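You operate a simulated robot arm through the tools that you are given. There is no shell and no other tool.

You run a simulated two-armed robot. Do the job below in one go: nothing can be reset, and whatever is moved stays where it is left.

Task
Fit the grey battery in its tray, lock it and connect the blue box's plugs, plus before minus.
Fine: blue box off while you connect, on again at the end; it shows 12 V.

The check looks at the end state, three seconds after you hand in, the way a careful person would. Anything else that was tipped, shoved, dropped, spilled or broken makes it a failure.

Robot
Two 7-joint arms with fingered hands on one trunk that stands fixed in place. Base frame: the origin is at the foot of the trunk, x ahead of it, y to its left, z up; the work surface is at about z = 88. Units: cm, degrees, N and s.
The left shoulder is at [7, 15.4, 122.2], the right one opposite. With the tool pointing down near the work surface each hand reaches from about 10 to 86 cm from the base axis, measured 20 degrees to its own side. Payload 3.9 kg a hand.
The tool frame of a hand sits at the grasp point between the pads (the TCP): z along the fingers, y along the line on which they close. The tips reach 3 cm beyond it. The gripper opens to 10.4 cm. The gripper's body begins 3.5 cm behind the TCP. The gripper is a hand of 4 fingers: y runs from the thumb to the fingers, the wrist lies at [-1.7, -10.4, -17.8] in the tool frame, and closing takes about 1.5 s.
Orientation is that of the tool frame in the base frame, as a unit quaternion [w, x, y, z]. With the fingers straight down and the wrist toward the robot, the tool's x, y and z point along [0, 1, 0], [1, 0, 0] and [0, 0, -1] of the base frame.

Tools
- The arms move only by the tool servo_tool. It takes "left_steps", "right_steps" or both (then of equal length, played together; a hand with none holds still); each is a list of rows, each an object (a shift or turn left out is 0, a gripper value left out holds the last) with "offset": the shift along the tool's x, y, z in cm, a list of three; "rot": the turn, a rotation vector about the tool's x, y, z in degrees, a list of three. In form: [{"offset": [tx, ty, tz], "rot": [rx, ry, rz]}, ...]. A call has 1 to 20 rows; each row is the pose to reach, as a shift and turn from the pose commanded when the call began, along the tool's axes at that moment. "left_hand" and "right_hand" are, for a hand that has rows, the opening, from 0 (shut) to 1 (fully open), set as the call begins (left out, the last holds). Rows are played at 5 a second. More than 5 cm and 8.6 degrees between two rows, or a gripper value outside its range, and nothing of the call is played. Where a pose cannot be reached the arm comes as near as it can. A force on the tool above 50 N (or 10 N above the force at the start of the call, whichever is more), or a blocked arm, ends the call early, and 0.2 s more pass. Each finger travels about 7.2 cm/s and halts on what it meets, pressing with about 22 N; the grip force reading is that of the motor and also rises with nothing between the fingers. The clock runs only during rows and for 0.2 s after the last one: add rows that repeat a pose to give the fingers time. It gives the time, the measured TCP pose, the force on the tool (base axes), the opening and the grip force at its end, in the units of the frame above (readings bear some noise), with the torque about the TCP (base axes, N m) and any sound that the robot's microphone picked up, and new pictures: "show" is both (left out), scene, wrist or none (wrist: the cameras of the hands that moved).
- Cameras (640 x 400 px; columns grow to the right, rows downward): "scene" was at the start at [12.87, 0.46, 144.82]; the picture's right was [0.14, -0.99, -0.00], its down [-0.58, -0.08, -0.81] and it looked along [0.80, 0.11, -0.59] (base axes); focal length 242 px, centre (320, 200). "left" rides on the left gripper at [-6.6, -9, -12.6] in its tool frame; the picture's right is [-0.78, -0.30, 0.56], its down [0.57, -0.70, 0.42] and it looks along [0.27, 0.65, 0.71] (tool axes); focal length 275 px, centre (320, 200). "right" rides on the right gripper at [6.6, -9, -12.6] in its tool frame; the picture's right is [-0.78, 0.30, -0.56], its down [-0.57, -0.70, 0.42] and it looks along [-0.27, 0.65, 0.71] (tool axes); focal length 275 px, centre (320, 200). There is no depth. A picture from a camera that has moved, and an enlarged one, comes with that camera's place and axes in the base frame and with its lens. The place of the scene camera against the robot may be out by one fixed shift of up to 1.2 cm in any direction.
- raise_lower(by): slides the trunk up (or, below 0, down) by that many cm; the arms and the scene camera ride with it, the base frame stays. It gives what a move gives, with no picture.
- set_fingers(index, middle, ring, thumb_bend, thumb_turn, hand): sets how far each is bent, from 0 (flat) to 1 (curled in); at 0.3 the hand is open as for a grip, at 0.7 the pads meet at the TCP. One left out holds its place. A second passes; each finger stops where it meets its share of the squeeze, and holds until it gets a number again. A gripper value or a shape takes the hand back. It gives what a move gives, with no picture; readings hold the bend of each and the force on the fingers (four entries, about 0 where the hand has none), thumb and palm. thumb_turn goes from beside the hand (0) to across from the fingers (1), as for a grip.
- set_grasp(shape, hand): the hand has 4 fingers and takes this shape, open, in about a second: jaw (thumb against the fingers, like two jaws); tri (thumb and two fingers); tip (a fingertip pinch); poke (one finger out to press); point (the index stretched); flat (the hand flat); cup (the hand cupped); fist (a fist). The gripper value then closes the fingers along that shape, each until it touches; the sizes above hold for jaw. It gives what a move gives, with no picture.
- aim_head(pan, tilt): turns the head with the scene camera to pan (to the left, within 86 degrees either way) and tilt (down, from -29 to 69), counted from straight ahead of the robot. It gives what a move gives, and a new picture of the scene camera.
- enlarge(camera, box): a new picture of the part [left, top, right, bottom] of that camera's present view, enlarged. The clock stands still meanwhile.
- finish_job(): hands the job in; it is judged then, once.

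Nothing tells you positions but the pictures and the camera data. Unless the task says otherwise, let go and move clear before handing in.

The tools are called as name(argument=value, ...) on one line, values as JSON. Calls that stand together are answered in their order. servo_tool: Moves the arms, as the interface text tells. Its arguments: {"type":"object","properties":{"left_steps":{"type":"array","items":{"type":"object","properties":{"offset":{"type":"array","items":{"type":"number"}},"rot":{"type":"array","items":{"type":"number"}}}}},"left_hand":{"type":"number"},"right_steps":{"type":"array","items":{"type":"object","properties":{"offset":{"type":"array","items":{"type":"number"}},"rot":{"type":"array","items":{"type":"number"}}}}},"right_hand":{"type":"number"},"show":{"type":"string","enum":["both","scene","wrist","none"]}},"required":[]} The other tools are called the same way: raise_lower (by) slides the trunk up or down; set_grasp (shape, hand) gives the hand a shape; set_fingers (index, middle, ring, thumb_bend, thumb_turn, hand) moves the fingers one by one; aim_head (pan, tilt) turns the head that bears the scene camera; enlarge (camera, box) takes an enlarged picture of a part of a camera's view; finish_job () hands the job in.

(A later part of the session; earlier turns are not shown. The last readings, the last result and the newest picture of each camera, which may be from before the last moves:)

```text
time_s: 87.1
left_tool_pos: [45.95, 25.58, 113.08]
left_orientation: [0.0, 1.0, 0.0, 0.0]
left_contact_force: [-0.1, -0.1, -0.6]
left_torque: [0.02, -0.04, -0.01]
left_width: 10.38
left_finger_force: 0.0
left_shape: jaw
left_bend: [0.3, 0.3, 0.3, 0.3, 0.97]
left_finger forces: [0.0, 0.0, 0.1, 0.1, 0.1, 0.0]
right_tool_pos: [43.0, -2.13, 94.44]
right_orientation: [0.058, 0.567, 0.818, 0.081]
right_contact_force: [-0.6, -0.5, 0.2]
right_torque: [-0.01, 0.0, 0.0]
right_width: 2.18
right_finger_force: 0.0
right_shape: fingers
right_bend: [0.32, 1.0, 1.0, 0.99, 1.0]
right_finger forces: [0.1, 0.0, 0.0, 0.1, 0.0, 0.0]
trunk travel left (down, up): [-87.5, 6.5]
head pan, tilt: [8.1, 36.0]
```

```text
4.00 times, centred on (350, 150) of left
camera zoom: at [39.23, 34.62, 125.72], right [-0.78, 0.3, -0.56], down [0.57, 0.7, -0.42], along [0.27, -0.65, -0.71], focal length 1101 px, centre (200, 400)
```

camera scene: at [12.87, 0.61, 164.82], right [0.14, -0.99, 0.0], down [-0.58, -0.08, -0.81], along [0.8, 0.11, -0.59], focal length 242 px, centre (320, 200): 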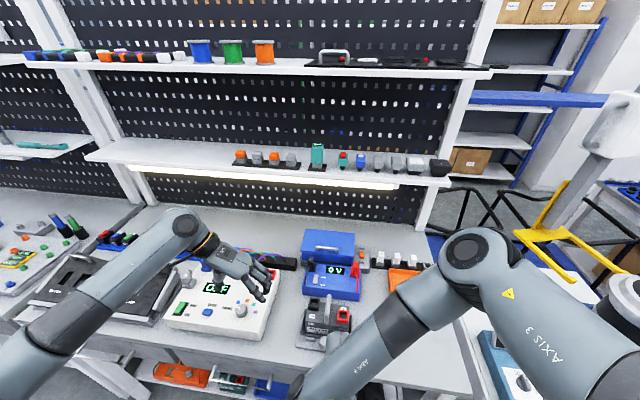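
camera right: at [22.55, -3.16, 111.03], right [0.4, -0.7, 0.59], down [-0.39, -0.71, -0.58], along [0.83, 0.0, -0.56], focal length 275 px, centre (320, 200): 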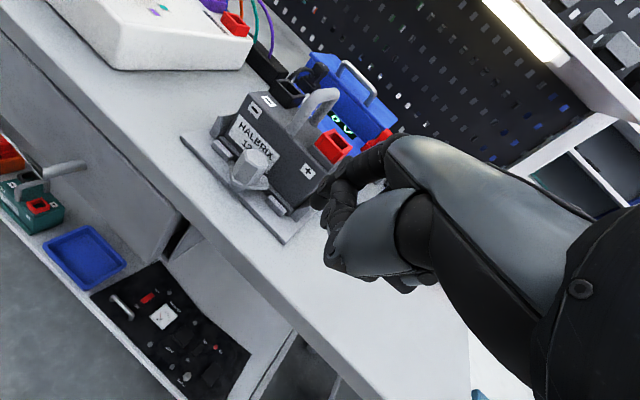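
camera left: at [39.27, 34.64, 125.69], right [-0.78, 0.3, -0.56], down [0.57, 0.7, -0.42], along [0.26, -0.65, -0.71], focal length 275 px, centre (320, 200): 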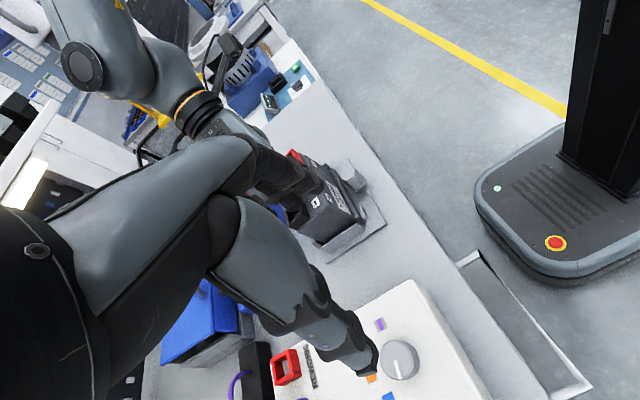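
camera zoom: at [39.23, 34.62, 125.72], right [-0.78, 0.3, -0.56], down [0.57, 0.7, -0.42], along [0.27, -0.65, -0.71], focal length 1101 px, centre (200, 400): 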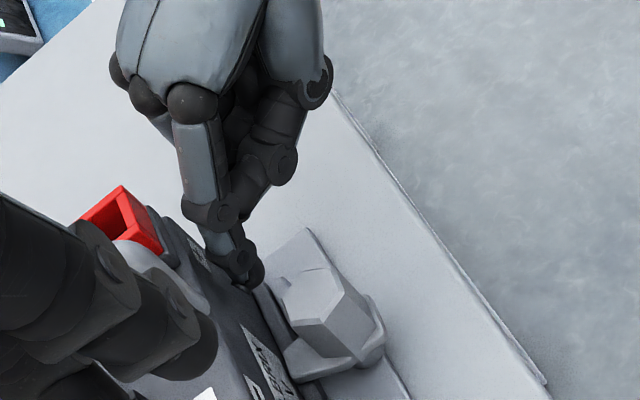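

servo_tool(right_steps=[{"offset": [-0.07, 0.183, 0.0375]}, {"offset": [-0.14, 0.366, 0.075]}, {"offset": [-0.21, 0.55, 0.11]}, {"offset": [-0.21, 0.55, 0.11]}], show="none")

enlarge(camera="scene", box=[295, 310, 355, 355])

```text
time_s: 88.1
left_tool_pos: [45.78, 25.61, 113.15]
left_orientation: [-0.001, 1.0, 0.0, 0.001]
left_contact_force: [-0.6, -0.8, 0.3]
left_torque: [0.03, -0.01, 0.01]
left_width: 10.4
left_finger_force: 0.0
left_shape: jaw
left_bend: [0.3, 0.3, 0.3, 0.3, 0.97]
left_finger forces: [0.0, 0.0, 0.0, 0.1, 0.1, 0.0]
right_tool_pos: [43.37, -1.96, 94.43]
right_orientation: [0.059, 0.567, 0.817, 0.081]
right_contact_force: [-4.4, -0.7, 0.1]
right_torque: [0.0, 0.03, 0.05]
right_width: 2.07
right_finger_force: 2.2
right_shape: fingers
right_bend: [0.33, 1.0, 1.0, 0.99, 1.0]
right_finger forces: [4.0, 0.0, 0.0, 0.1, 0.0, 0.0]
trunk travel left (down, up): [-87.5, 6.5]
head pan, tilt: [8.1, 36.0]
```

```text
8.89 times, centred on (325, 332) of scene
camera zoom: at [12.76, 0.43, 164.83], right [0.14, -0.99, 0.0], down [-0.58, -0.08, -0.81], along [0.8, 0.11, -0.59], focal length 2153 px, centre (276, -978)
```

zoom: 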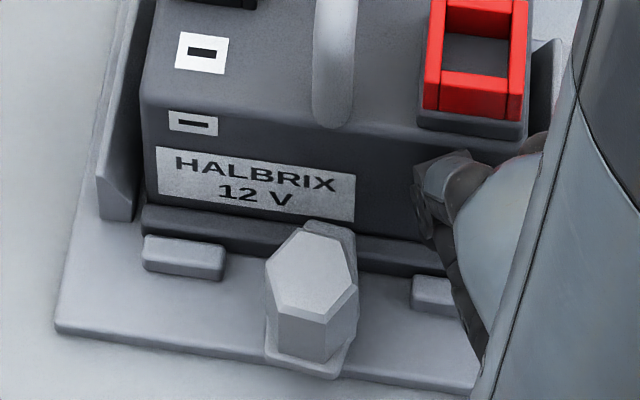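

servo_tool(right_steps=[{"offset": [-0.07, 0.183, 0.0375]}, {"offset": [-0.14, 0.366, 0.075]}, {"offset": [-0.21, 0.55, 0.11]}, {"offset": [-0.28, 0.73, 0.15]}, {"offset": [-0.28, 0.73, 0.15]}], show="none")

enlarge(camera="scene", box=[295, 310, 355, 355])

```text
time_s: 89.3
left_tool_pos: [45.45, 25.48, 113.2]
left_orientation: [0.0, 1.0, 0.0, 0.002]
left_contact_force: [-0.9, -0.1, 0.3]
left_torque: [-0.04, 0.0, -0.01]
left_width: 10.37
left_finger_force: 0.0
left_shape: jaw
left_bend: [0.3, 0.3, 0.3, 0.3, 0.97]
left_finger forces: [0.1, 0.0, 0.1, 0.0, 0.0, 0.1]
right_tool_pos: [43.88, -1.76, 94.71]
right_orientation: [0.059, 0.567, 0.818, 0.081]
right_contact_force: [-17.5, -0.3, 4.9]
right_torque: [0.13, -0.07, 0.37]
right_width: 1.89
right_finger_force: 20.6
right_shape: fingers
right_bend: [0.37, 1.0, 1.0, 0.98, 1.0]
right_finger forces: [39.9, 0.1, 0.0, 0.1, 0.1, 0.0]
right hand out of reach, approached as far as the arm can: row 2, 3, 4, 5
trunk travel left (down, up): [-87.5, 6.5]
head pan, tilt: [8.1, 36.0]
```

```text
8.89 times, centred on (325, 332) of scene
camera zoom: at [12.3, 0.42, 164.87], right [0.14, -0.99, 0.0], down [-0.58, -0.08, -0.81], along [0.8, 0.11, -0.58], focal length 2153 px, centre (276, -978)
```

zoom: 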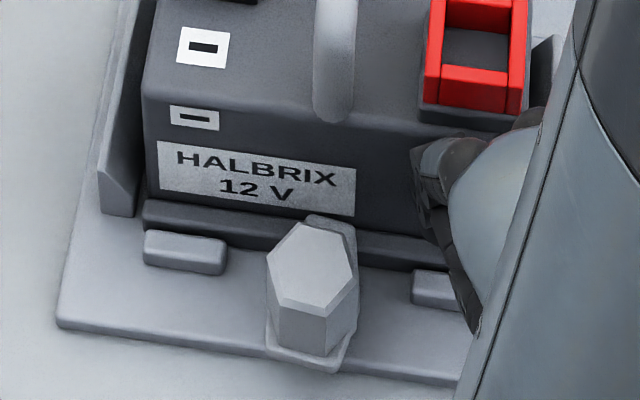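

The battery does not yield to 17 N, so it is hard against the back, and the knob has turned about 85° — the lock is home. I back off, lift the finger high, and carry it over to the blue box's rocker switch.

servo_tool(right_steps=[{"offset": [0.527, -1.375, -0.281]}, {"offset": [0.519, -0.576, -4.197]}, {"offset": [0.511, 0.224, -8.11]}, {"offset": [0.503, 1.023, -12.03]}, {"offset": [0.905, 5.043, -11.21]}, {"offset": [1.308, 9.064, -10.39]}, {"offset": [1.709, 13.083, -9.57]}, {"offset": [2.111, 17.103, -8.754]}, {"offset": [2.513, 21.124, -7.935]}, {"offset": [2.513, 21.124, -7.935]}], show="both")

enlarge(camera="scene", box=[290, 220, 380, 290])

enlarge(camera="scene", box=[305, 300, 350, 355])

enlarge(camera="left", box=[180, 140, 330, 300])

```text
time_s: 91.5
left_tool_pos: [45.81, 25.54, 113.17]
left_orientation: [0.0, 1.0, 0.0, 0.0]
left_contact_force: [-0.3, -0.8, 0.4]
left_torque: [0.01, -0.02, -0.03]
left_width: 10.37
left_finger_force: 0.1
left_shape: jaw
left_bend: [0.3, 0.3, 0.3, 0.3, 0.97]
left_finger forces: [0.0, 0.0, 0.1, 0.1, 0.0, 0.0]
right_tool_pos: [61.11, 7.41, 106.67]
right_orientation: [0.058, 0.566, 0.818, 0.083]
right_contact_force: [0.2, 1.0, -0.8]
right_torque: [0.01, 0.0, -0.02]
right_width: 2.03
right_finger_force: 0.1
right_shape: fingers
right_bend: [0.33, 1.0, 1.0, 0.98, 1.0]
right_finger forces: [0.0, 0.0, 0.0, 0.0, 0.0, 0.0]
trunk travel left (down, up): [-87.5, 6.5]
head pan, tilt: [8.1, 36.0]
camera scene: at [12.8, 0.43, 164.83], right [0.14, -0.99, 0.0], down [-0.58, -0.08, -0.81], along [0.8, 0.11, -0.59], focal length 242 px, centre (320, 200)
camera right: at [48.13, 9.76, 117.17], right [0.44, -0.66, 0.6], down [-0.36, -0.75, -0.56], along [0.82, 0.03, -0.57], focal length 275 px, centre (320, 200)
```

scene: 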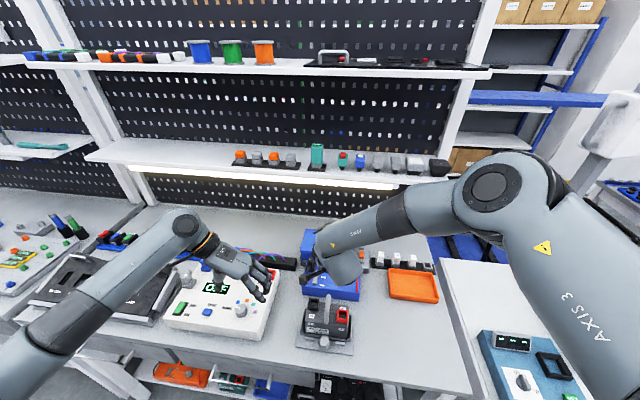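
right: 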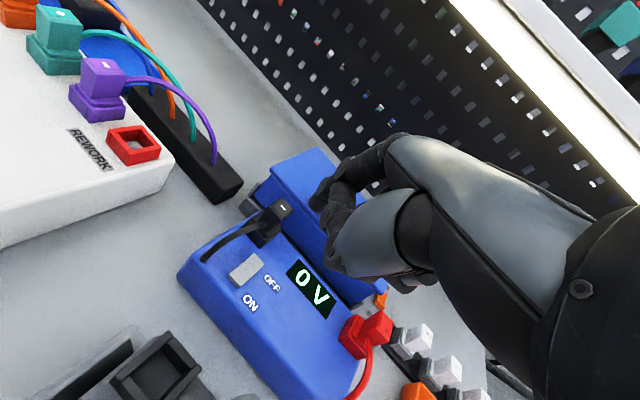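

```text
5.71 times, centred on (335, 255) of scene
camera zoom: at [12.8, 0.43, 164.83], right [0.14, -0.99, 0.0], down [-0.58, -0.08, -0.81], along [0.8, 0.11, -0.59], focal length 1384 px, centre (234, -114)
```

zoom: 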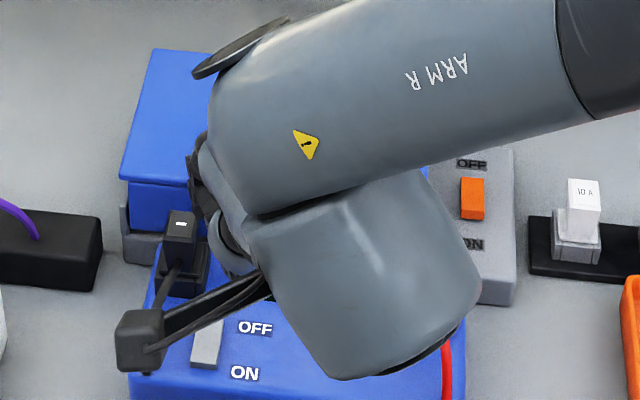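

```text
7.27 times, centred on (328, 328) of scene
camera zoom: at [12.8, 0.43, 164.83], right [0.14, -0.99, 0.0], down [-0.58, -0.08, -0.81], along [0.8, 0.11, -0.59], focal length 1762 px, centre (266, -727)
```

zoom: 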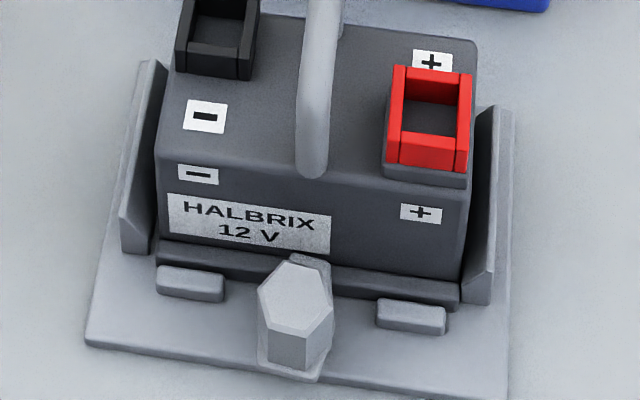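

```text
2.50 times, centred on (255, 220) of left
camera zoom: at [39.16, 34.62, 125.74], right [-0.78, 0.3, -0.56], down [0.57, 0.7, -0.42], along [0.27, -0.65, -0.71], focal length 688 px, centre (482, 150)
```

zoom: 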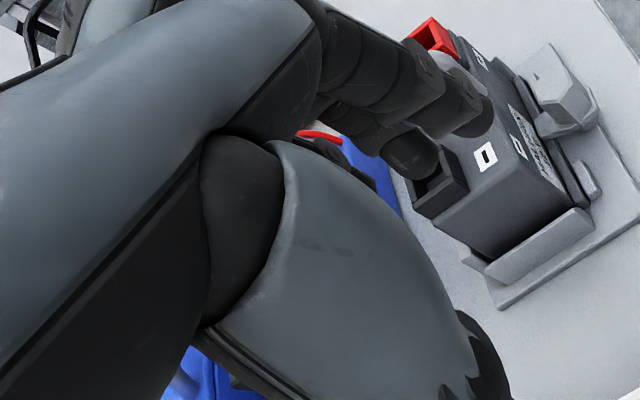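

The lock tab is clearly over the flange now. I zoom on the rocker from the wrist camera to see its state before pressing its OFF end.

enlarge(camera="right", box=[190, 180, 350, 330])

```text
2.67 times, centred on (270, 255) of right
camera zoom: at [48.13, 9.76, 117.17], right [0.44, -0.66, 0.6], down [-0.36, -0.75, -0.56], along [0.82, 0.03, -0.57], focal length 734 px, centre (453, 53)
```

zoom: 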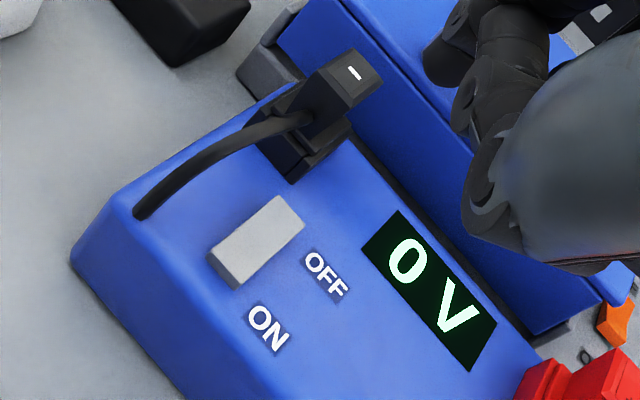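

enlarge(camera="right", box=[225, 245, 285, 300])

enlarge(camera="scene", box=[310, 265, 345, 290])

```text
7.27 times, centred on (255, 272) of right
camera zoom: at [48.13, 9.76, 117.17], right [0.44, -0.66, 0.6], down [-0.36, -0.75, -0.56], along [0.82, 0.03, -0.57], focal length 2002 px, centre (793, -327)
```

zoom: 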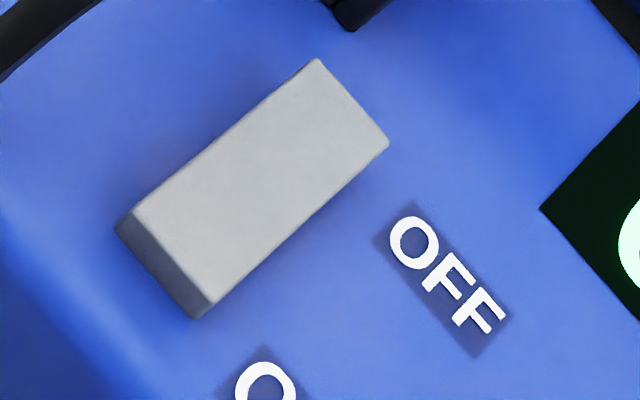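

```text
16.00 times, centred on (328, 278) of scene
camera zoom: at [12.8, 0.43, 164.83], right [0.14, -0.99, 0.0], down [-0.58, -0.08, -0.81], along [0.8, 0.11, -0.59], focal length 3876 px, centre (200, -1040)
```

zoom: 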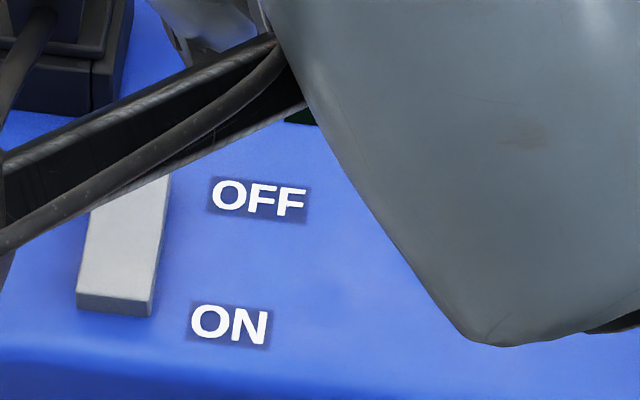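

The rocker's front (ON) end looks raised and its back (OFF) end low, while the display reads 0 V. To understand what that means, I compare with the white box, whose display says OFF, and the other switch behind.

enlarge(camera="scene", box=[160, 270, 260, 340])

enlarge(camera="scene", box=[355, 235, 385, 275])

enlarge(camera="scene", box=[478, 320, 640, 400])

enlarge(camera="scene", box=[130, 360, 300, 400])

```text
5.71 times, centred on (210, 305) of scene
camera zoom: at [12.8, 0.43, 164.83], right [0.14, -0.99, 0.0], down [-0.58, -0.08, -0.81], along [0.8, 0.11, -0.59], focal length 1384 px, centre (949, -400)
```

zoom: 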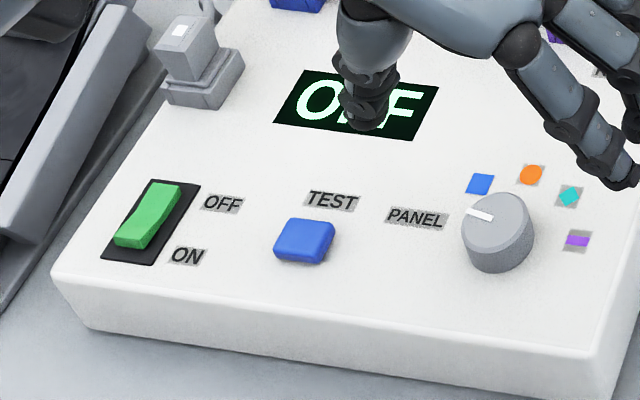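

```text
10.00 times, centred on (370, 255) of scene
camera zoom: at [12.8, 0.43, 164.83], right [0.14, -0.99, 0.0], down [-0.58, -0.08, -0.81], along [0.8, 0.11, -0.59], focal length 2422 px, centre (-180, -350)
```

zoom: 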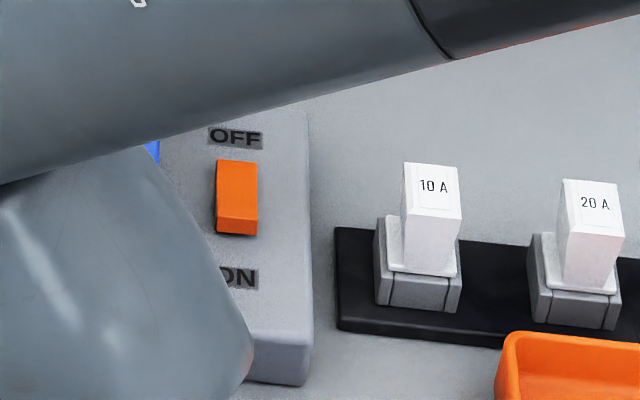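

```text
3.95 times, centred on (559, 360) of scene
camera zoom: at [12.8, 0.43, 164.83], right [0.14, -0.99, 0.0], down [-0.58, -0.08, -0.81], along [0.8, 0.11, -0.59], focal length 957 px, centre (-624, -432)
```

zoom: 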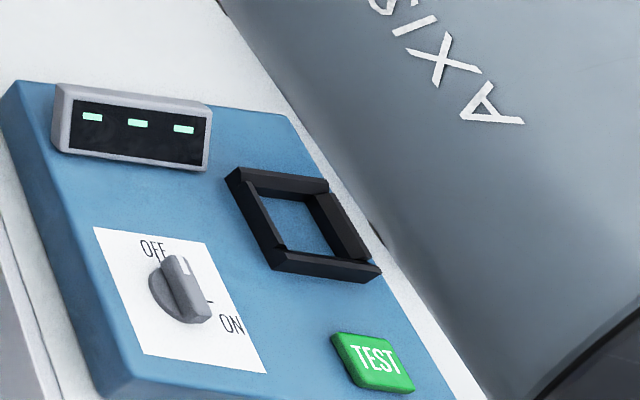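

```text
3.76 times, centred on (215, 380) of scene
camera zoom: at [12.8, 0.43, 164.83], right [0.14, -0.99, 0.0], down [-0.58, -0.08, -0.81], along [0.8, 0.11, -0.59], focal length 912 px, centre (715, -478)
```

zoom: 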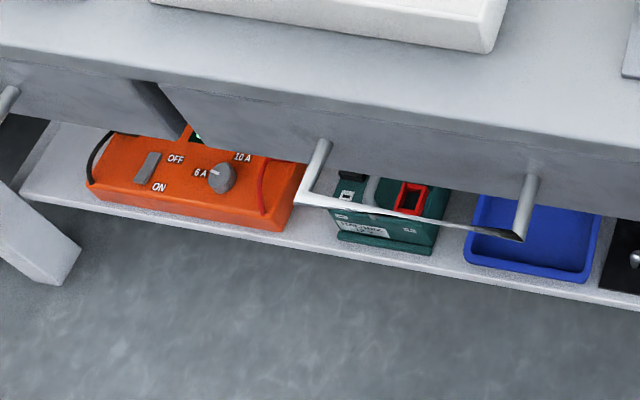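

enlarge(camera="scene", box=[150, 385, 190, 400])

enlarge(camera="scene", box=[172, 295, 204, 320])

aim_head(pan=12, tilt=50)

```text
16.00 times, centred on (170, 392) of scene
camera zoom: at [12.8, 0.43, 164.83], right [0.14, -0.99, 0.0], down [-0.58, -0.08, -0.81], along [0.8, 0.11, -0.59], focal length 3876 px, centre (2720, -2880)
```

zoom: 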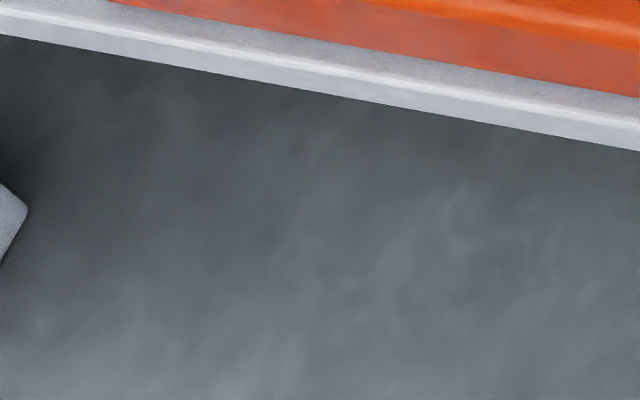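

```text
16.00 times, centred on (188, 308) of scene
camera zoom: at [12.8, 0.43, 164.83], right [0.14, -0.99, 0.0], down [-0.58, -0.08, -0.81], along [0.8, 0.11, -0.59], focal length 3876 px, centre (2432, -1520)
```

zoom: 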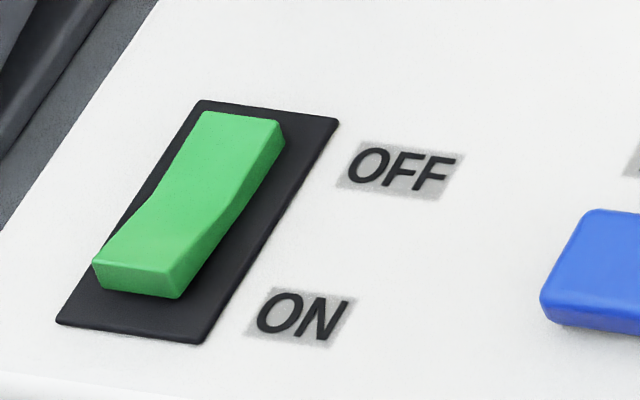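

```text
time_s: 92.2
left_tool_pos: [45.89, 25.57, 113.08]
left_orientation: [0.0, 1.0, 0.0, 0.001]
left_contact_force: [0.8, 0.1, 0.4]
left_torque: [0.02, 0.01, -0.02]
left_width: 10.38
left_finger_force: 0.0
left_shape: jaw
left_bend: [0.3, 0.3, 0.3, 0.3, 0.97]
left_finger forces: [0.1, 0.0, 0.0, 0.1, 0.0, 0.0]
right_tool_pos: [60.97, 7.34, 106.66]
right_orientation: [0.058, 0.565, 0.818, 0.084]
right_contact_force: [1.1, -0.1, -0.3]
right_torque: [0.0, 0.01, -0.01]
right_width: 2.06
right_finger_force: 0.1
right_shape: fingers
right_bend: [0.33, 1.0, 1.0, 0.98, 1.0]
right_finger forces: [0.1, 0.0, 0.0, 0.0, 0.0, 0.1]
trunk travel left (down, up): [-87.5, 6.5]
head pan, tilt: [12.0, 50.0]
camera scene: at [11.69, 0.79, 162.8], right [0.21, -0.98, 0.0], down [-0.75, -0.16, -0.64], along [0.63, 0.13, -0.77], focal length 242 px, centre (320, 200)
```

scene: 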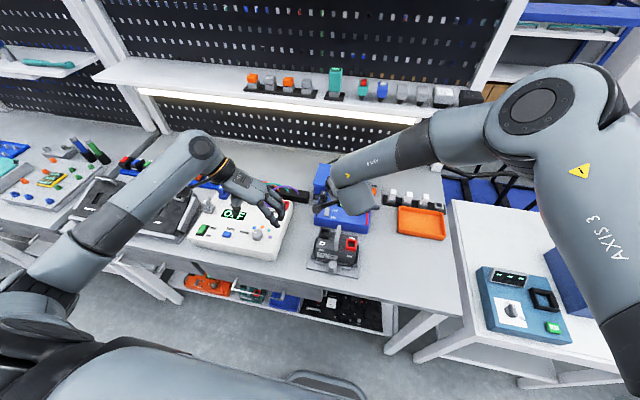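

enlarge(camera="scene", box=[180, 270, 240, 305])

enlarge(camera="scene", box=[310, 195, 360, 235])

```text
10.67 times, centred on (210, 288) of scene
camera zoom: at [11.69, 0.79, 162.8], right [0.21, -0.98, 0.0], down [-0.75, -0.16, -0.64], along [0.63, 0.13, -0.77], focal length 2584 px, centre (1493, -733)
```

zoom: 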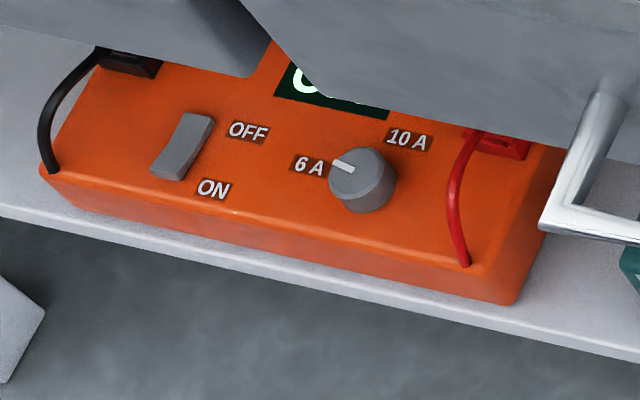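

```text
10.00 times, centred on (335, 215) of scene
camera zoom: at [11.69, 0.79, 162.8], right [0.21, -0.98, 0.0], down [-0.75, -0.16, -0.64], along [0.63, 0.13, -0.77], focal length 2422 px, centre (170, 50)
```

zoom: 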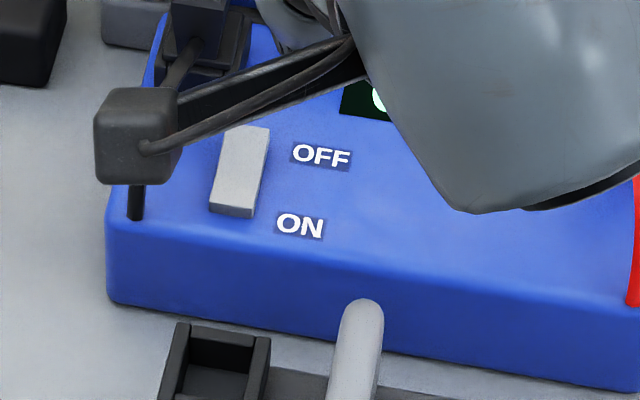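

enlarge(camera="scene", box=[190, 275, 215, 295])

enlarge(camera="scene", box=[325, 203, 350, 223])

enlarge(camera="scene", box=[192, 222, 217, 242])

```text
16.00 times, centred on (202, 285) of scene
camera zoom: at [11.69, 0.79, 162.8], right [0.21, -0.98, 0.0], down [-0.75, -0.16, -0.64], along [0.63, 0.13, -0.77], focal length 3876 px, centre (2200, -1160)
```

zoom: 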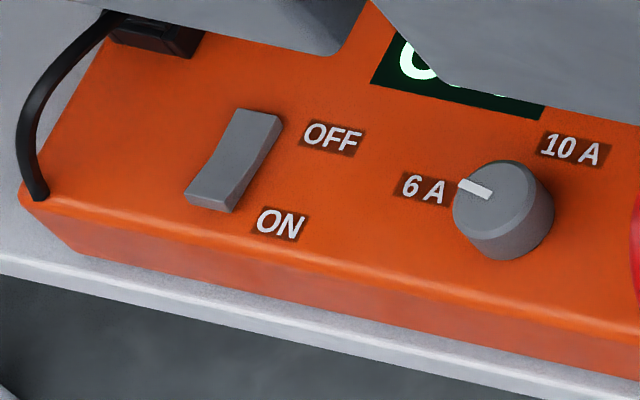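

```text
16.00 times, centred on (338, 213) of scene
camera zoom: at [11.69, 0.79, 162.8], right [0.21, -0.98, 0.0], down [-0.75, -0.16, -0.64], along [0.63, 0.13, -0.77], focal length 3876 px, centre (40, -8)
```

zoom: 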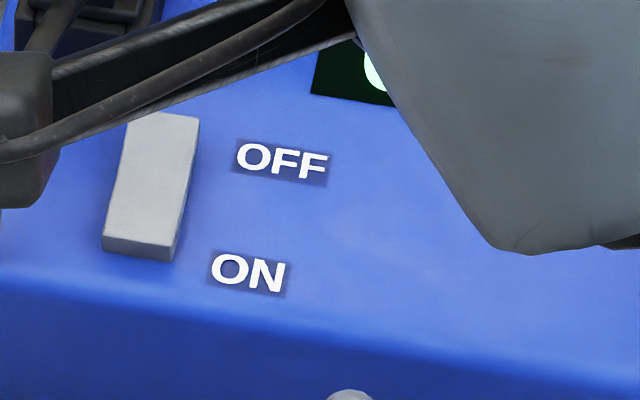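

```text
16.00 times, centred on (204, 232) of scene
camera zoom: at [11.69, 0.79, 162.8], right [0.21, -0.98, 0.0], down [-0.75, -0.16, -0.64], along [0.63, 0.13, -0.77], focal length 3876 px, centre (2168, -312)
```

zoom: 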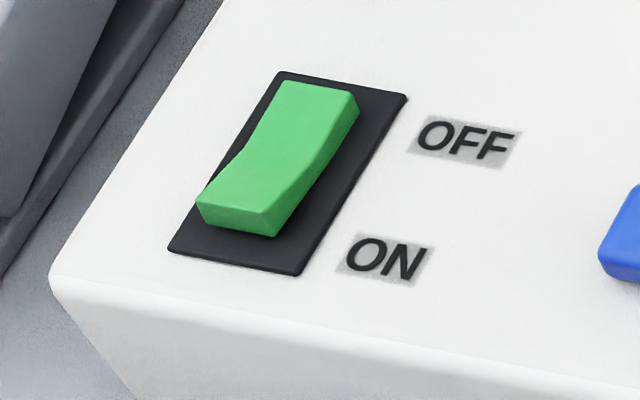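

The comparison is not conclusive, but pressing the OFF end can only switch it off, so I press the back (OFF) half of the rocker and watch the display.

servo_tool(right_steps=[{"offset": [0.03, -0.5, 2.5]}, {"offset": [0.06, -1.0, 4.6]}, {"offset": [0.08, -1.5, 6.6]}, {"offset": [0.087, -1.84, 8.09]}, {"offset": [0.087, -1.84, 8.09]}], show="none")

enlarge(camera="right", box=[190, 130, 390, 290])

```text
time_s: 93.4
left_tool_pos: [45.88, 25.57, 113.1]
left_orientation: [-0.001, 1.0, 0.0, 0.0]
left_contact_force: [-0.7, -0.3, 0.7]
left_torque: [-0.01, 0.04, 0.01]
left_width: 10.39
left_finger_force: 0.0
left_shape: jaw
left_bend: [0.3, 0.3, 0.3, 0.3, 0.97]
left_finger forces: [0.1, 0.0, 0.0, 0.0, 0.1, 0.1]
right_tool_pos: [60.97, 7.59, 98.36]
right_orientation: [0.058, 0.566, 0.818, 0.084]
right_contact_force: [0.7, 0.3, 0.0]
right_torque: [-0.02, 0.0, 0.02]
right_width: 2.07
right_finger_force: 0.0
right_shape: fingers
right_bend: [0.33, 1.0, 1.0, 0.98, 1.0]
right_finger forces: [0.0, 0.1, 0.1, 0.0, 0.0, 0.0]
trunk travel left (down, up): [-87.5, 6.5]
head pan, tilt: [12.0, 50.0]
```

```text
2.50 times, centred on (290, 210) of right
camera zoom: at [48.08, 9.82, 108.82], right [0.44, -0.66, 0.61], down [-0.36, -0.75, -0.56], along [0.82, 0.03, -0.57], focal length 688 px, centre (395, 175)
```

zoom: 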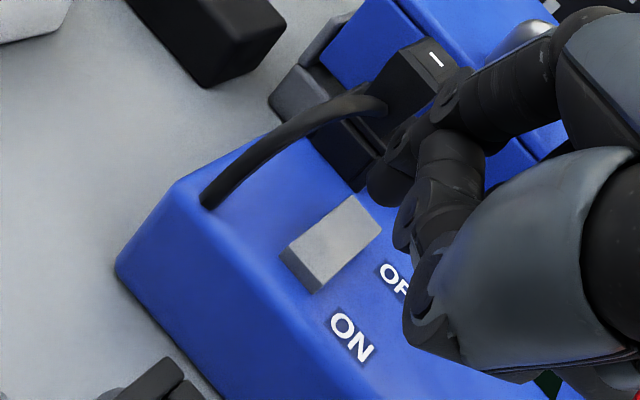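

servo_tool(right_steps=[{"offset": [0, -0.08, 0.39]}, {"offset": [0, -0.16, 0.78]}, {"offset": [0, -0.24, 1.17]}, {"offset": [0, -0.32, 1.57]}, {"offset": [0, -0.32, 1.57]}], show="none")

enlarge(camera="right", box=[190, 130, 390, 290])

```text
time_s: 94.6
left_tool_pos: [45.89, 25.56, 113.09]
left_orientation: [0.001, 1.0, -0.001, -0.001]
left_contact_force: [0.3, -0.4, -0.8]
left_torque: [0.02, 0.0, -0.02]
left_width: 10.39
left_finger_force: 0.1
left_shape: jaw
left_bend: [0.3, 0.3, 0.3, 0.3, 0.97]
left_finger forces: [0.1, 0.0, 0.0, 0.0, 0.1, 0.0]
right_tool_pos: [60.99, 7.33, 96.57]
right_orientation: [0.058, 0.567, 0.818, 0.083]
right_contact_force: [0.1, 0.6, 0.1]
right_torque: [-0.02, -0.04, -0.01]
right_width: 2.07
right_finger_force: 0.2
right_shape: fingers
right_bend: [0.33, 1.0, 1.0, 0.98, 1.0]
right_finger forces: [0.3, 0.0, 0.1, 0.0, 0.1, 0.1]
trunk travel left (down, up): [-87.5, 6.5]
head pan, tilt: [12.0, 50.0]
```

```text
2.50 times, centred on (290, 210) of right
camera zoom: at [48.13, 9.64, 107.24], right [0.44, -0.66, 0.61], down [-0.36, -0.75, -0.56], along [0.82, 0.03, -0.57], focal length 688 px, centre (395, 175)
```

zoom: 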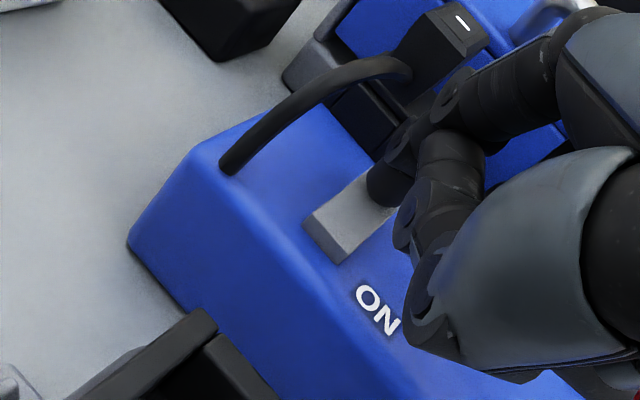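

servo_tool(right_steps=[{"offset": [0, -0.05, 0.25]}, {"offset": [0, -0.1, 0.5]}, {"offset": [0, -0.15, 0.75]}, {"offset": [0, -0.15, 0.75]}], show="none")

enlarge(camera="right", box=[190, 130, 390, 290])

enlarge(camera="scene", box=[310, 180, 380, 235])

```text
time_s: 95.6
left_tool_pos: [45.76, 25.49, 113.21]
left_orientation: [0.0, 1.0, 0.0, 0.001]
left_contact_force: [0.0, 0.4, -1.2]
left_torque: [0.02, 0.02, -0.03]
left_width: 10.37
left_finger_force: 0.0
left_shape: jaw
left_bend: [0.3, 0.3, 0.3, 0.3, 0.97]
left_finger forces: [0.0, 0.1, 0.1, 0.0, 0.1, 0.0]
right_tool_pos: [60.9, 7.4, 96.24]
right_orientation: [0.059, 0.566, 0.818, 0.085]
right_contact_force: [-2.0, -1.7, 17.1]
right_torque: [0.5, -0.72, -0.01]
right_width: 2.14
right_finger_force: 7.9
right_shape: fingers
right_bend: [0.31, 1.0, 1.0, 0.98, 1.0]
right_finger forces: [16.1, 0.1, 0.0, 0.1, 0.0, 0.0]
trunk travel left (down, up): [-87.5, 6.5]
head pan, tilt: [12.0, 50.0]
```

```text
2.50 times, centred on (290, 210) of right
camera zoom: at [48.0, 9.58, 106.75], right [0.44, -0.66, 0.61], down [-0.36, -0.75, -0.56], along [0.82, 0.03, -0.57], focal length 688 px, centre (395, 175)
```

zoom: 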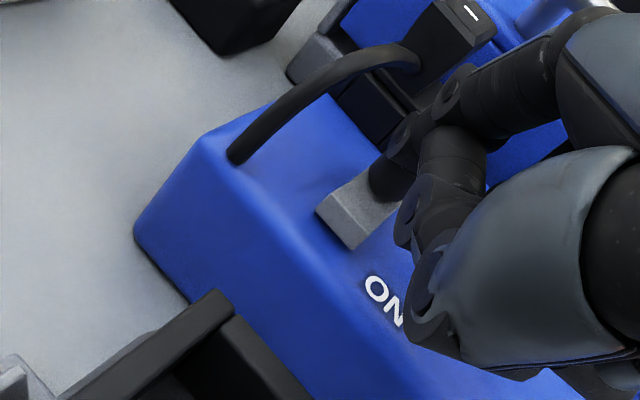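

```text
7.27 times, centred on (345, 208) of scene
camera zoom: at [11.32, 0.69, 162.85], right [0.21, -0.98, 0.0], down [-0.75, -0.16, -0.64], along [0.63, 0.13, -0.76], focal length 1762 px, centre (138, 146)
```

zoom: 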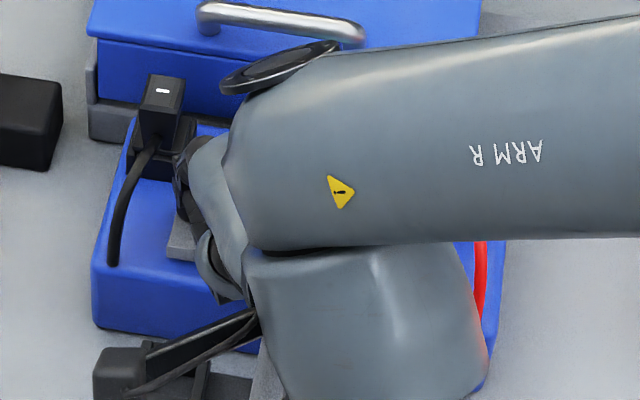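

I pressed with 17 N. I raise the finger and check the display.

servo_tool(right_steps=[{"offset": [0, 0.3, -1.5]}, {"offset": [0, 0.8, -4]}, {"offset": [0, 1.5, -8]}, {"offset": [0, 1.5, -10]}, {"offset": [0, 1.5, -10]}], show="none")

enlarge(camera="right", box=[190, 160, 350, 320])

enlarge(camera="right", box=[220, 215, 290, 275])

```text
time_s: 96.8
left_tool_pos: [46.02, 25.71, 113.16]
left_orientation: [0.0, 1.0, 0.0, -0.001]
left_contact_force: [-0.2, -0.9, -0.4]
left_torque: [0.01, 0.01, -0.02]
left_width: 10.39
left_finger_force: 0.1
left_shape: jaw
left_bend: [0.3, 0.3, 0.3, 0.3, 0.97]
left_finger forces: [0.1, 0.1, 0.2, 0.0, 0.0, 0.0]
right_tool_pos: [60.54, 7.22, 105.97]
right_orientation: [0.058, 0.566, 0.818, 0.083]
right_contact_force: [-0.2, -0.4, 0.5]
right_torque: [0.02, 0.0, -0.04]
right_width: 2.11
right_finger_force: 0.1
right_shape: fingers
right_bend: [0.32, 1.0, 1.0, 0.98, 1.0]
right_finger forces: [0.0, 0.1, 0.0, 0.0, 0.0, 0.0]
trunk travel left (down, up): [-87.5, 6.5]
head pan, tilt: [12.0, 50.0]
```

```text
2.50 times, centred on (270, 240) of right
camera zoom: at [47.69, 9.48, 116.51], right [0.44, -0.66, 0.61], down [-0.36, -0.75, -0.56], along [0.82, 0.03, -0.57], focal length 688 px, centre (445, 100)
```

zoom: 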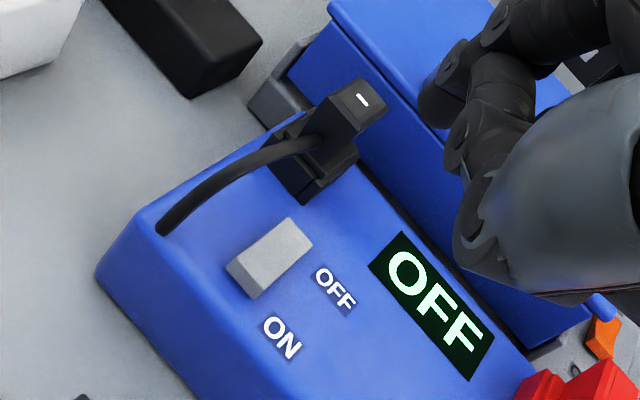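

```text
6.67 times, centred on (255, 245) of right
camera zoom: at [47.69, 9.48, 116.51], right [0.44, -0.66, 0.61], down [-0.36, -0.75, -0.56], along [0.82, 0.03, -0.57], focal length 1835 px, centre (753, -100)
```

zoom: 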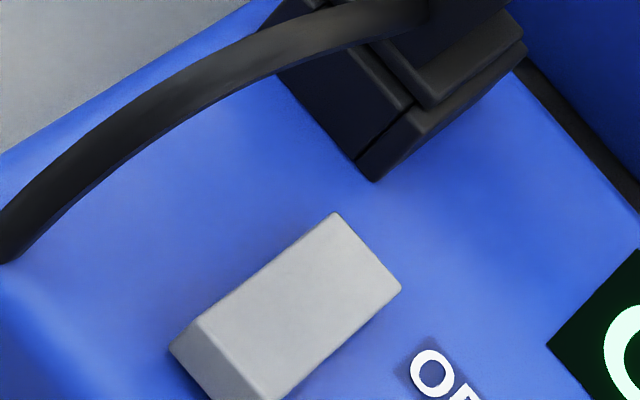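

The display now reads OFF. Next I take the right hand away to the right, turn it upright with the quarter turn, and open it as a jaw for the red plug.

servo_tool(right_steps=[{"offset": [-1.48, -0.77, -0.49], "rot": [1.12, 0.79, -7.68]}, {"offset": [-2.97, -1.54, -0.99], "rot": [2.24, 1.58, -15.36]}, {"offset": [-4.45, -2.32, -1.48], "rot": [3.37, 2.37, -23.03]}, {"offset": [-5.93, -3.09, -1.98], "rot": [4.49, 3.16, -30.7]}, {"offset": [-7.42, -3.86, -2.47], "rot": [5.6, 3.95, -38.4]}, {"offset": [-8.9, -4.63, -2.97], "rot": [6.7, 4.73, -46.1]}, {"offset": [-10.38, -5.41, -3.46], "rot": [7.86, 5.5, -53.7]}, {"offset": [-11.87, -6.18, -3.96], "rot": [8.98, 6.3, -61.4]}, {"offset": [-13.35, -6.95, -4.45], "rot": [10.1, 7.1, -69.1]}, {"offset": [-13.35, -6.95, -4.45], "rot": [10.1, 7.1, -69.1]}], show="none")

set_grasp(shape="jaw", hand="right")

aim_head(pan=3, tilt=42)

enlarge(camera="right", box=[120, 100, 440, 400])

```text
time_s: 99.0
left_tool_pos: [45.86, 25.51, 113.13]
left_orientation: [0.0, 1.0, 0.0, 0.0]
left_contact_force: [-0.1, 0.8, -0.5]
left_torque: [0.0, 0.01, 0.02]
left_width: 10.35
left_finger_force: 0.0
left_shape: jaw
left_bend: [0.3, 0.3, 0.3, 0.3, 0.97]
left_finger forces: [0.0, 0.1, 0.1, 0.0, 0.1, 0.1]
right_tool_pos: [58.09, -8.16, 108.92]
right_orientation: [-0.001, -0.001, 1.0, -0.001]
right_contact_force: [0.3, 0.2, 0.1]
right_torque: [0.0, 0.0, 0.02]
right_width: 2.07
right_finger_force: 0.1
right_shape: fingers
right_bend: [0.32, 1.0, 1.0, 0.98, 1.0]
right_finger forces: [0.0, 0.1, 0.0, 0.1, 0.0, 0.0]
trunk travel left (down, up): [-87.5, 6.5]
head pan, tilt: [12.0, 50.0]
```

```text
time_s: 99.9
left_tool_pos: [45.83, 25.75, 113.07]
left_orientation: [0.0, 1.0, 0.0, 0.001]
left_contact_force: [-0.5, -0.2, 0.7]
left_torque: [0.02, 0.0, -0.01]
left_width: 10.37
left_finger_force: 0.0
left_shape: jaw
left_bend: [0.3, 0.3, 0.3, 0.3, 0.97]
left_finger forces: [0.0, 0.0, 0.0, 0.0, 0.0, 0.1]
right_tool_pos: [58.0, -8.07, 109.05]
right_orientation: [-0.001, 0.001, 1.0, 0.001]
right_contact_force: [0.0, 0.2, -0.6]
right_torque: [0.02, -0.03, 0.01]
right_width: 10.38
right_finger_force: 0.0
right_shape: jaw
right_bend: [0.3, 0.3, 0.3, 0.3, 0.97]
right_finger forces: [0.0, 0.0, 0.1, 0.1, 0.0, 0.0]
trunk travel left (down, up): [-87.5, 6.5]
head pan, tilt: [12.0, 50.0]
```

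```text
time_s: 100.6
left_tool_pos: [45.89, 25.52, 113.12]
left_orientation: [0.0, 1.0, 0.0, 0.0]
left_contact_force: [0.0, -0.1, 0.0]
left_torque: [0.02, -0.01, -0.01]
left_width: 10.38
left_finger_force: 0.0
left_shape: jaw
left_bend: [0.3, 0.3, 0.3, 0.3, 0.97]
left_finger forces: [0.0, 0.0, 0.0, 0.1, 0.0, 0.0]
right_tool_pos: [58.12, -8.22, 109.08]
right_orientation: [-0.001, 0.0, 1.0, 0.0]
right_contact_force: [0.1, -0.5, -0.1]
right_torque: [-0.04, -0.02, -0.01]
right_width: 10.36
right_finger_force: 0.1
right_shape: jaw
right_bend: [0.3, 0.3, 0.3, 0.3, 0.97]
right_finger forces: [0.0, 0.0, 0.0, 0.0, 0.0, 0.0]
trunk travel left (down, up): [-87.5, 6.5]
head pan, tilt: [3.0, 42.0]
camera scene: at [12.56, -0.37, 163.91], right [0.05, -1.0, 0.0], down [-0.67, -0.04, -0.74], along [0.74, 0.04, -0.67], focal length 242 px, centre (320, 200)
```

scene: 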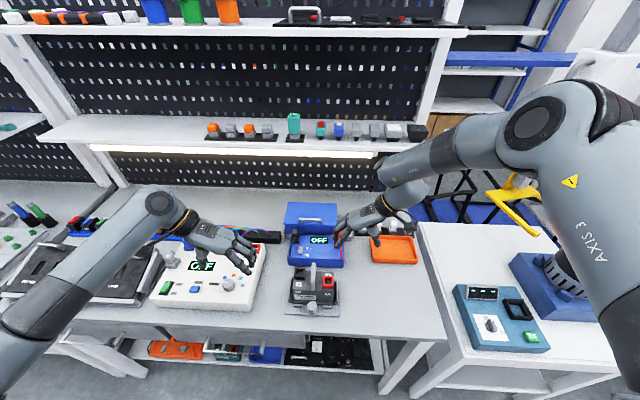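

```text
1.33 times, centred on (280, 250) of right
camera zoom: at [51.6, -17.08, 121.6], right [0.78, 0.3, 0.56], down [0.57, -0.7, -0.43], along [0.26, 0.65, -0.71], focal length 367 px, centre (373, 133)
```

zoom: 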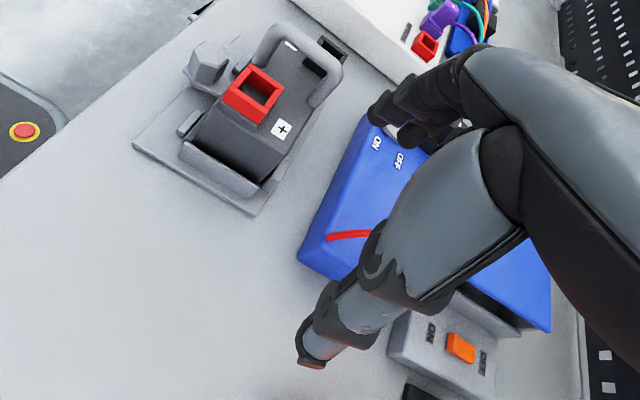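

enlarge(camera="scene", box=[280, 195, 370, 275])

enlarge(camera="scene", box=[280, 260, 350, 320])

```text
5.00 times, centred on (325, 235) of scene
camera zoom: at [12.56, -0.37, 163.91], right [0.05, -1.0, 0.0], down [-0.67, -0.04, -0.74], along [0.74, 0.04, -0.67], focal length 1211 px, centre (295, 25)
```

zoom: 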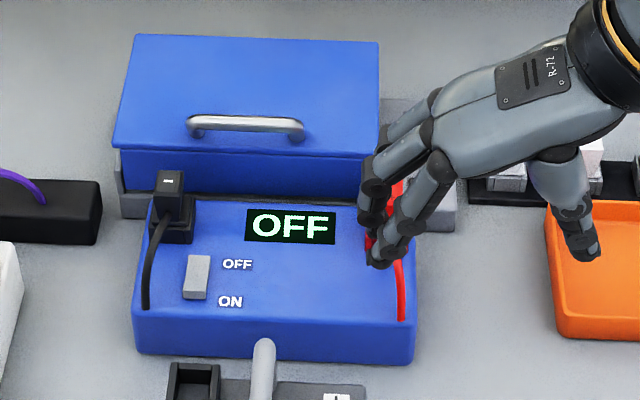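

```text
6.67 times, centred on (315, 290) of scene
camera zoom: at [12.56, -0.37, 163.91], right [0.05, -1.0, 0.0], down [-0.67, -0.04, -0.74], along [0.74, 0.04, -0.67], focal length 1615 px, centre (353, -400)
```

zoom: 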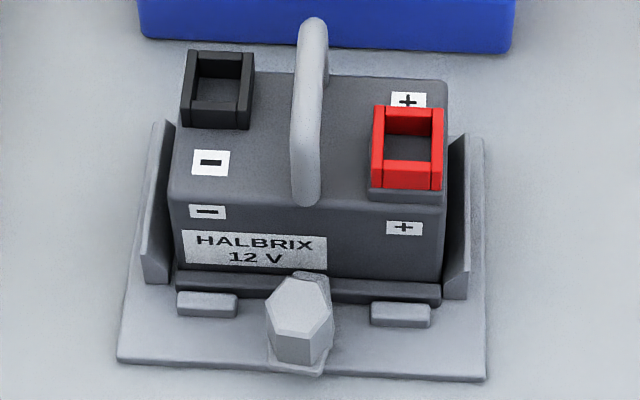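

Battery and box are both square to the bench, so the plug needs no turning. I move the half-open right hand above the red plug.

servo_tool(right_steps=[{"offset": [-2.3, 1.2, 0.5]}, {"offset": [-4.6, 2.4, 1]}, {"offset": [-7, 3.6, 2]}, {"offset": [-9.3, 5.0, 3]}, {"offset": [-9.3, 5.0, 4]}, {"offset": [-9.3, 5.0, 4]}], right_hand=0.5, show="wrist")

enlarge(camera="scene", box=[320, 180, 380, 260])

enlarge(camera="right", box=[220, 190, 400, 350])

```text
time_s: 102.0
left_tool_pos: [45.88, 25.42, 113.16]
left_orientation: [-0.001, 1.0, 0.0, 0.0]
left_contact_force: [0.0, 0.5, -0.2]
left_torque: [0.05, 0.05, -0.02]
left_width: 10.34
left_finger_force: 0.0
left_shape: jaw
left_bend: [0.3, 0.3, 0.3, 0.3, 0.97]
left_finger forces: [0.0, 0.0, 0.1, 0.0, 0.0, 0.0]
right_tool_pos: [66.63, -2.76, 105.3]
right_orientation: [-0.001, 0.0, 1.0, 0.0]
right_contact_force: [0.3, 0.8, 0.0]
right_torque: [0.01, 0.03, 0.01]
right_width: 5.24
right_finger_force: 0.1
right_shape: jaw
right_bend: [0.74, 0.44, 0.41, 0.68, 1.0]
right_finger forces: [0.0, 0.0, 0.0, 0.0, 0.0, 0.0]
right hand out of reach, approached as far as the arm can: row 4, 5, 6
trunk travel left (down, up): [-87.5, 6.5]
head pan, tilt: [3.0, 42.0]
camera right: at [60.09, -11.76, 117.93], right [0.78, 0.3, 0.56], down [0.57, -0.7, -0.43], along [0.26, 0.65, -0.71], focal length 275 px, centre (320, 200)
```

right: 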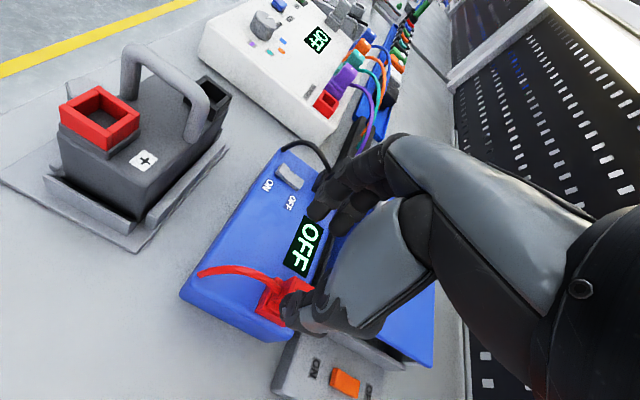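

```text
5.00 times, centred on (350, 220) of scene
camera zoom: at [12.52, -0.41, 163.92], right [0.05, -1.0, 0.0], down [-0.67, -0.04, -0.74], along [0.74, 0.04, -0.67], focal length 1211 px, centre (170, 100)
```

zoom: 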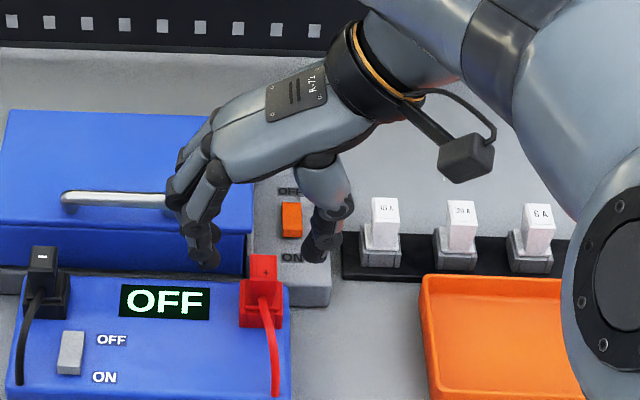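

```text
2.50 times, centred on (310, 270) of right
camera zoom: at [60.09, -11.76, 117.93], right [0.78, 0.3, 0.56], down [0.57, -0.7, -0.43], along [0.26, 0.65, -0.71], focal length 688 px, centre (345, 25)
```

zoom: 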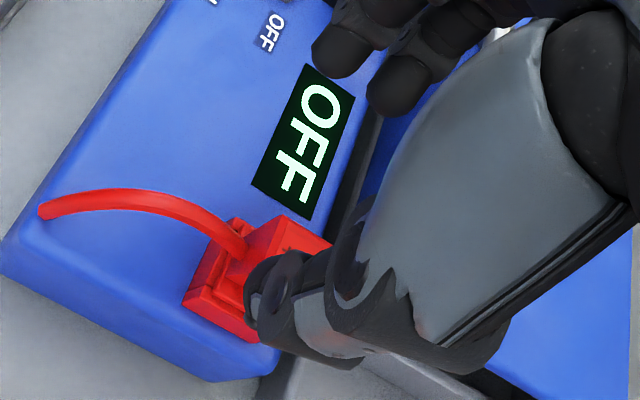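

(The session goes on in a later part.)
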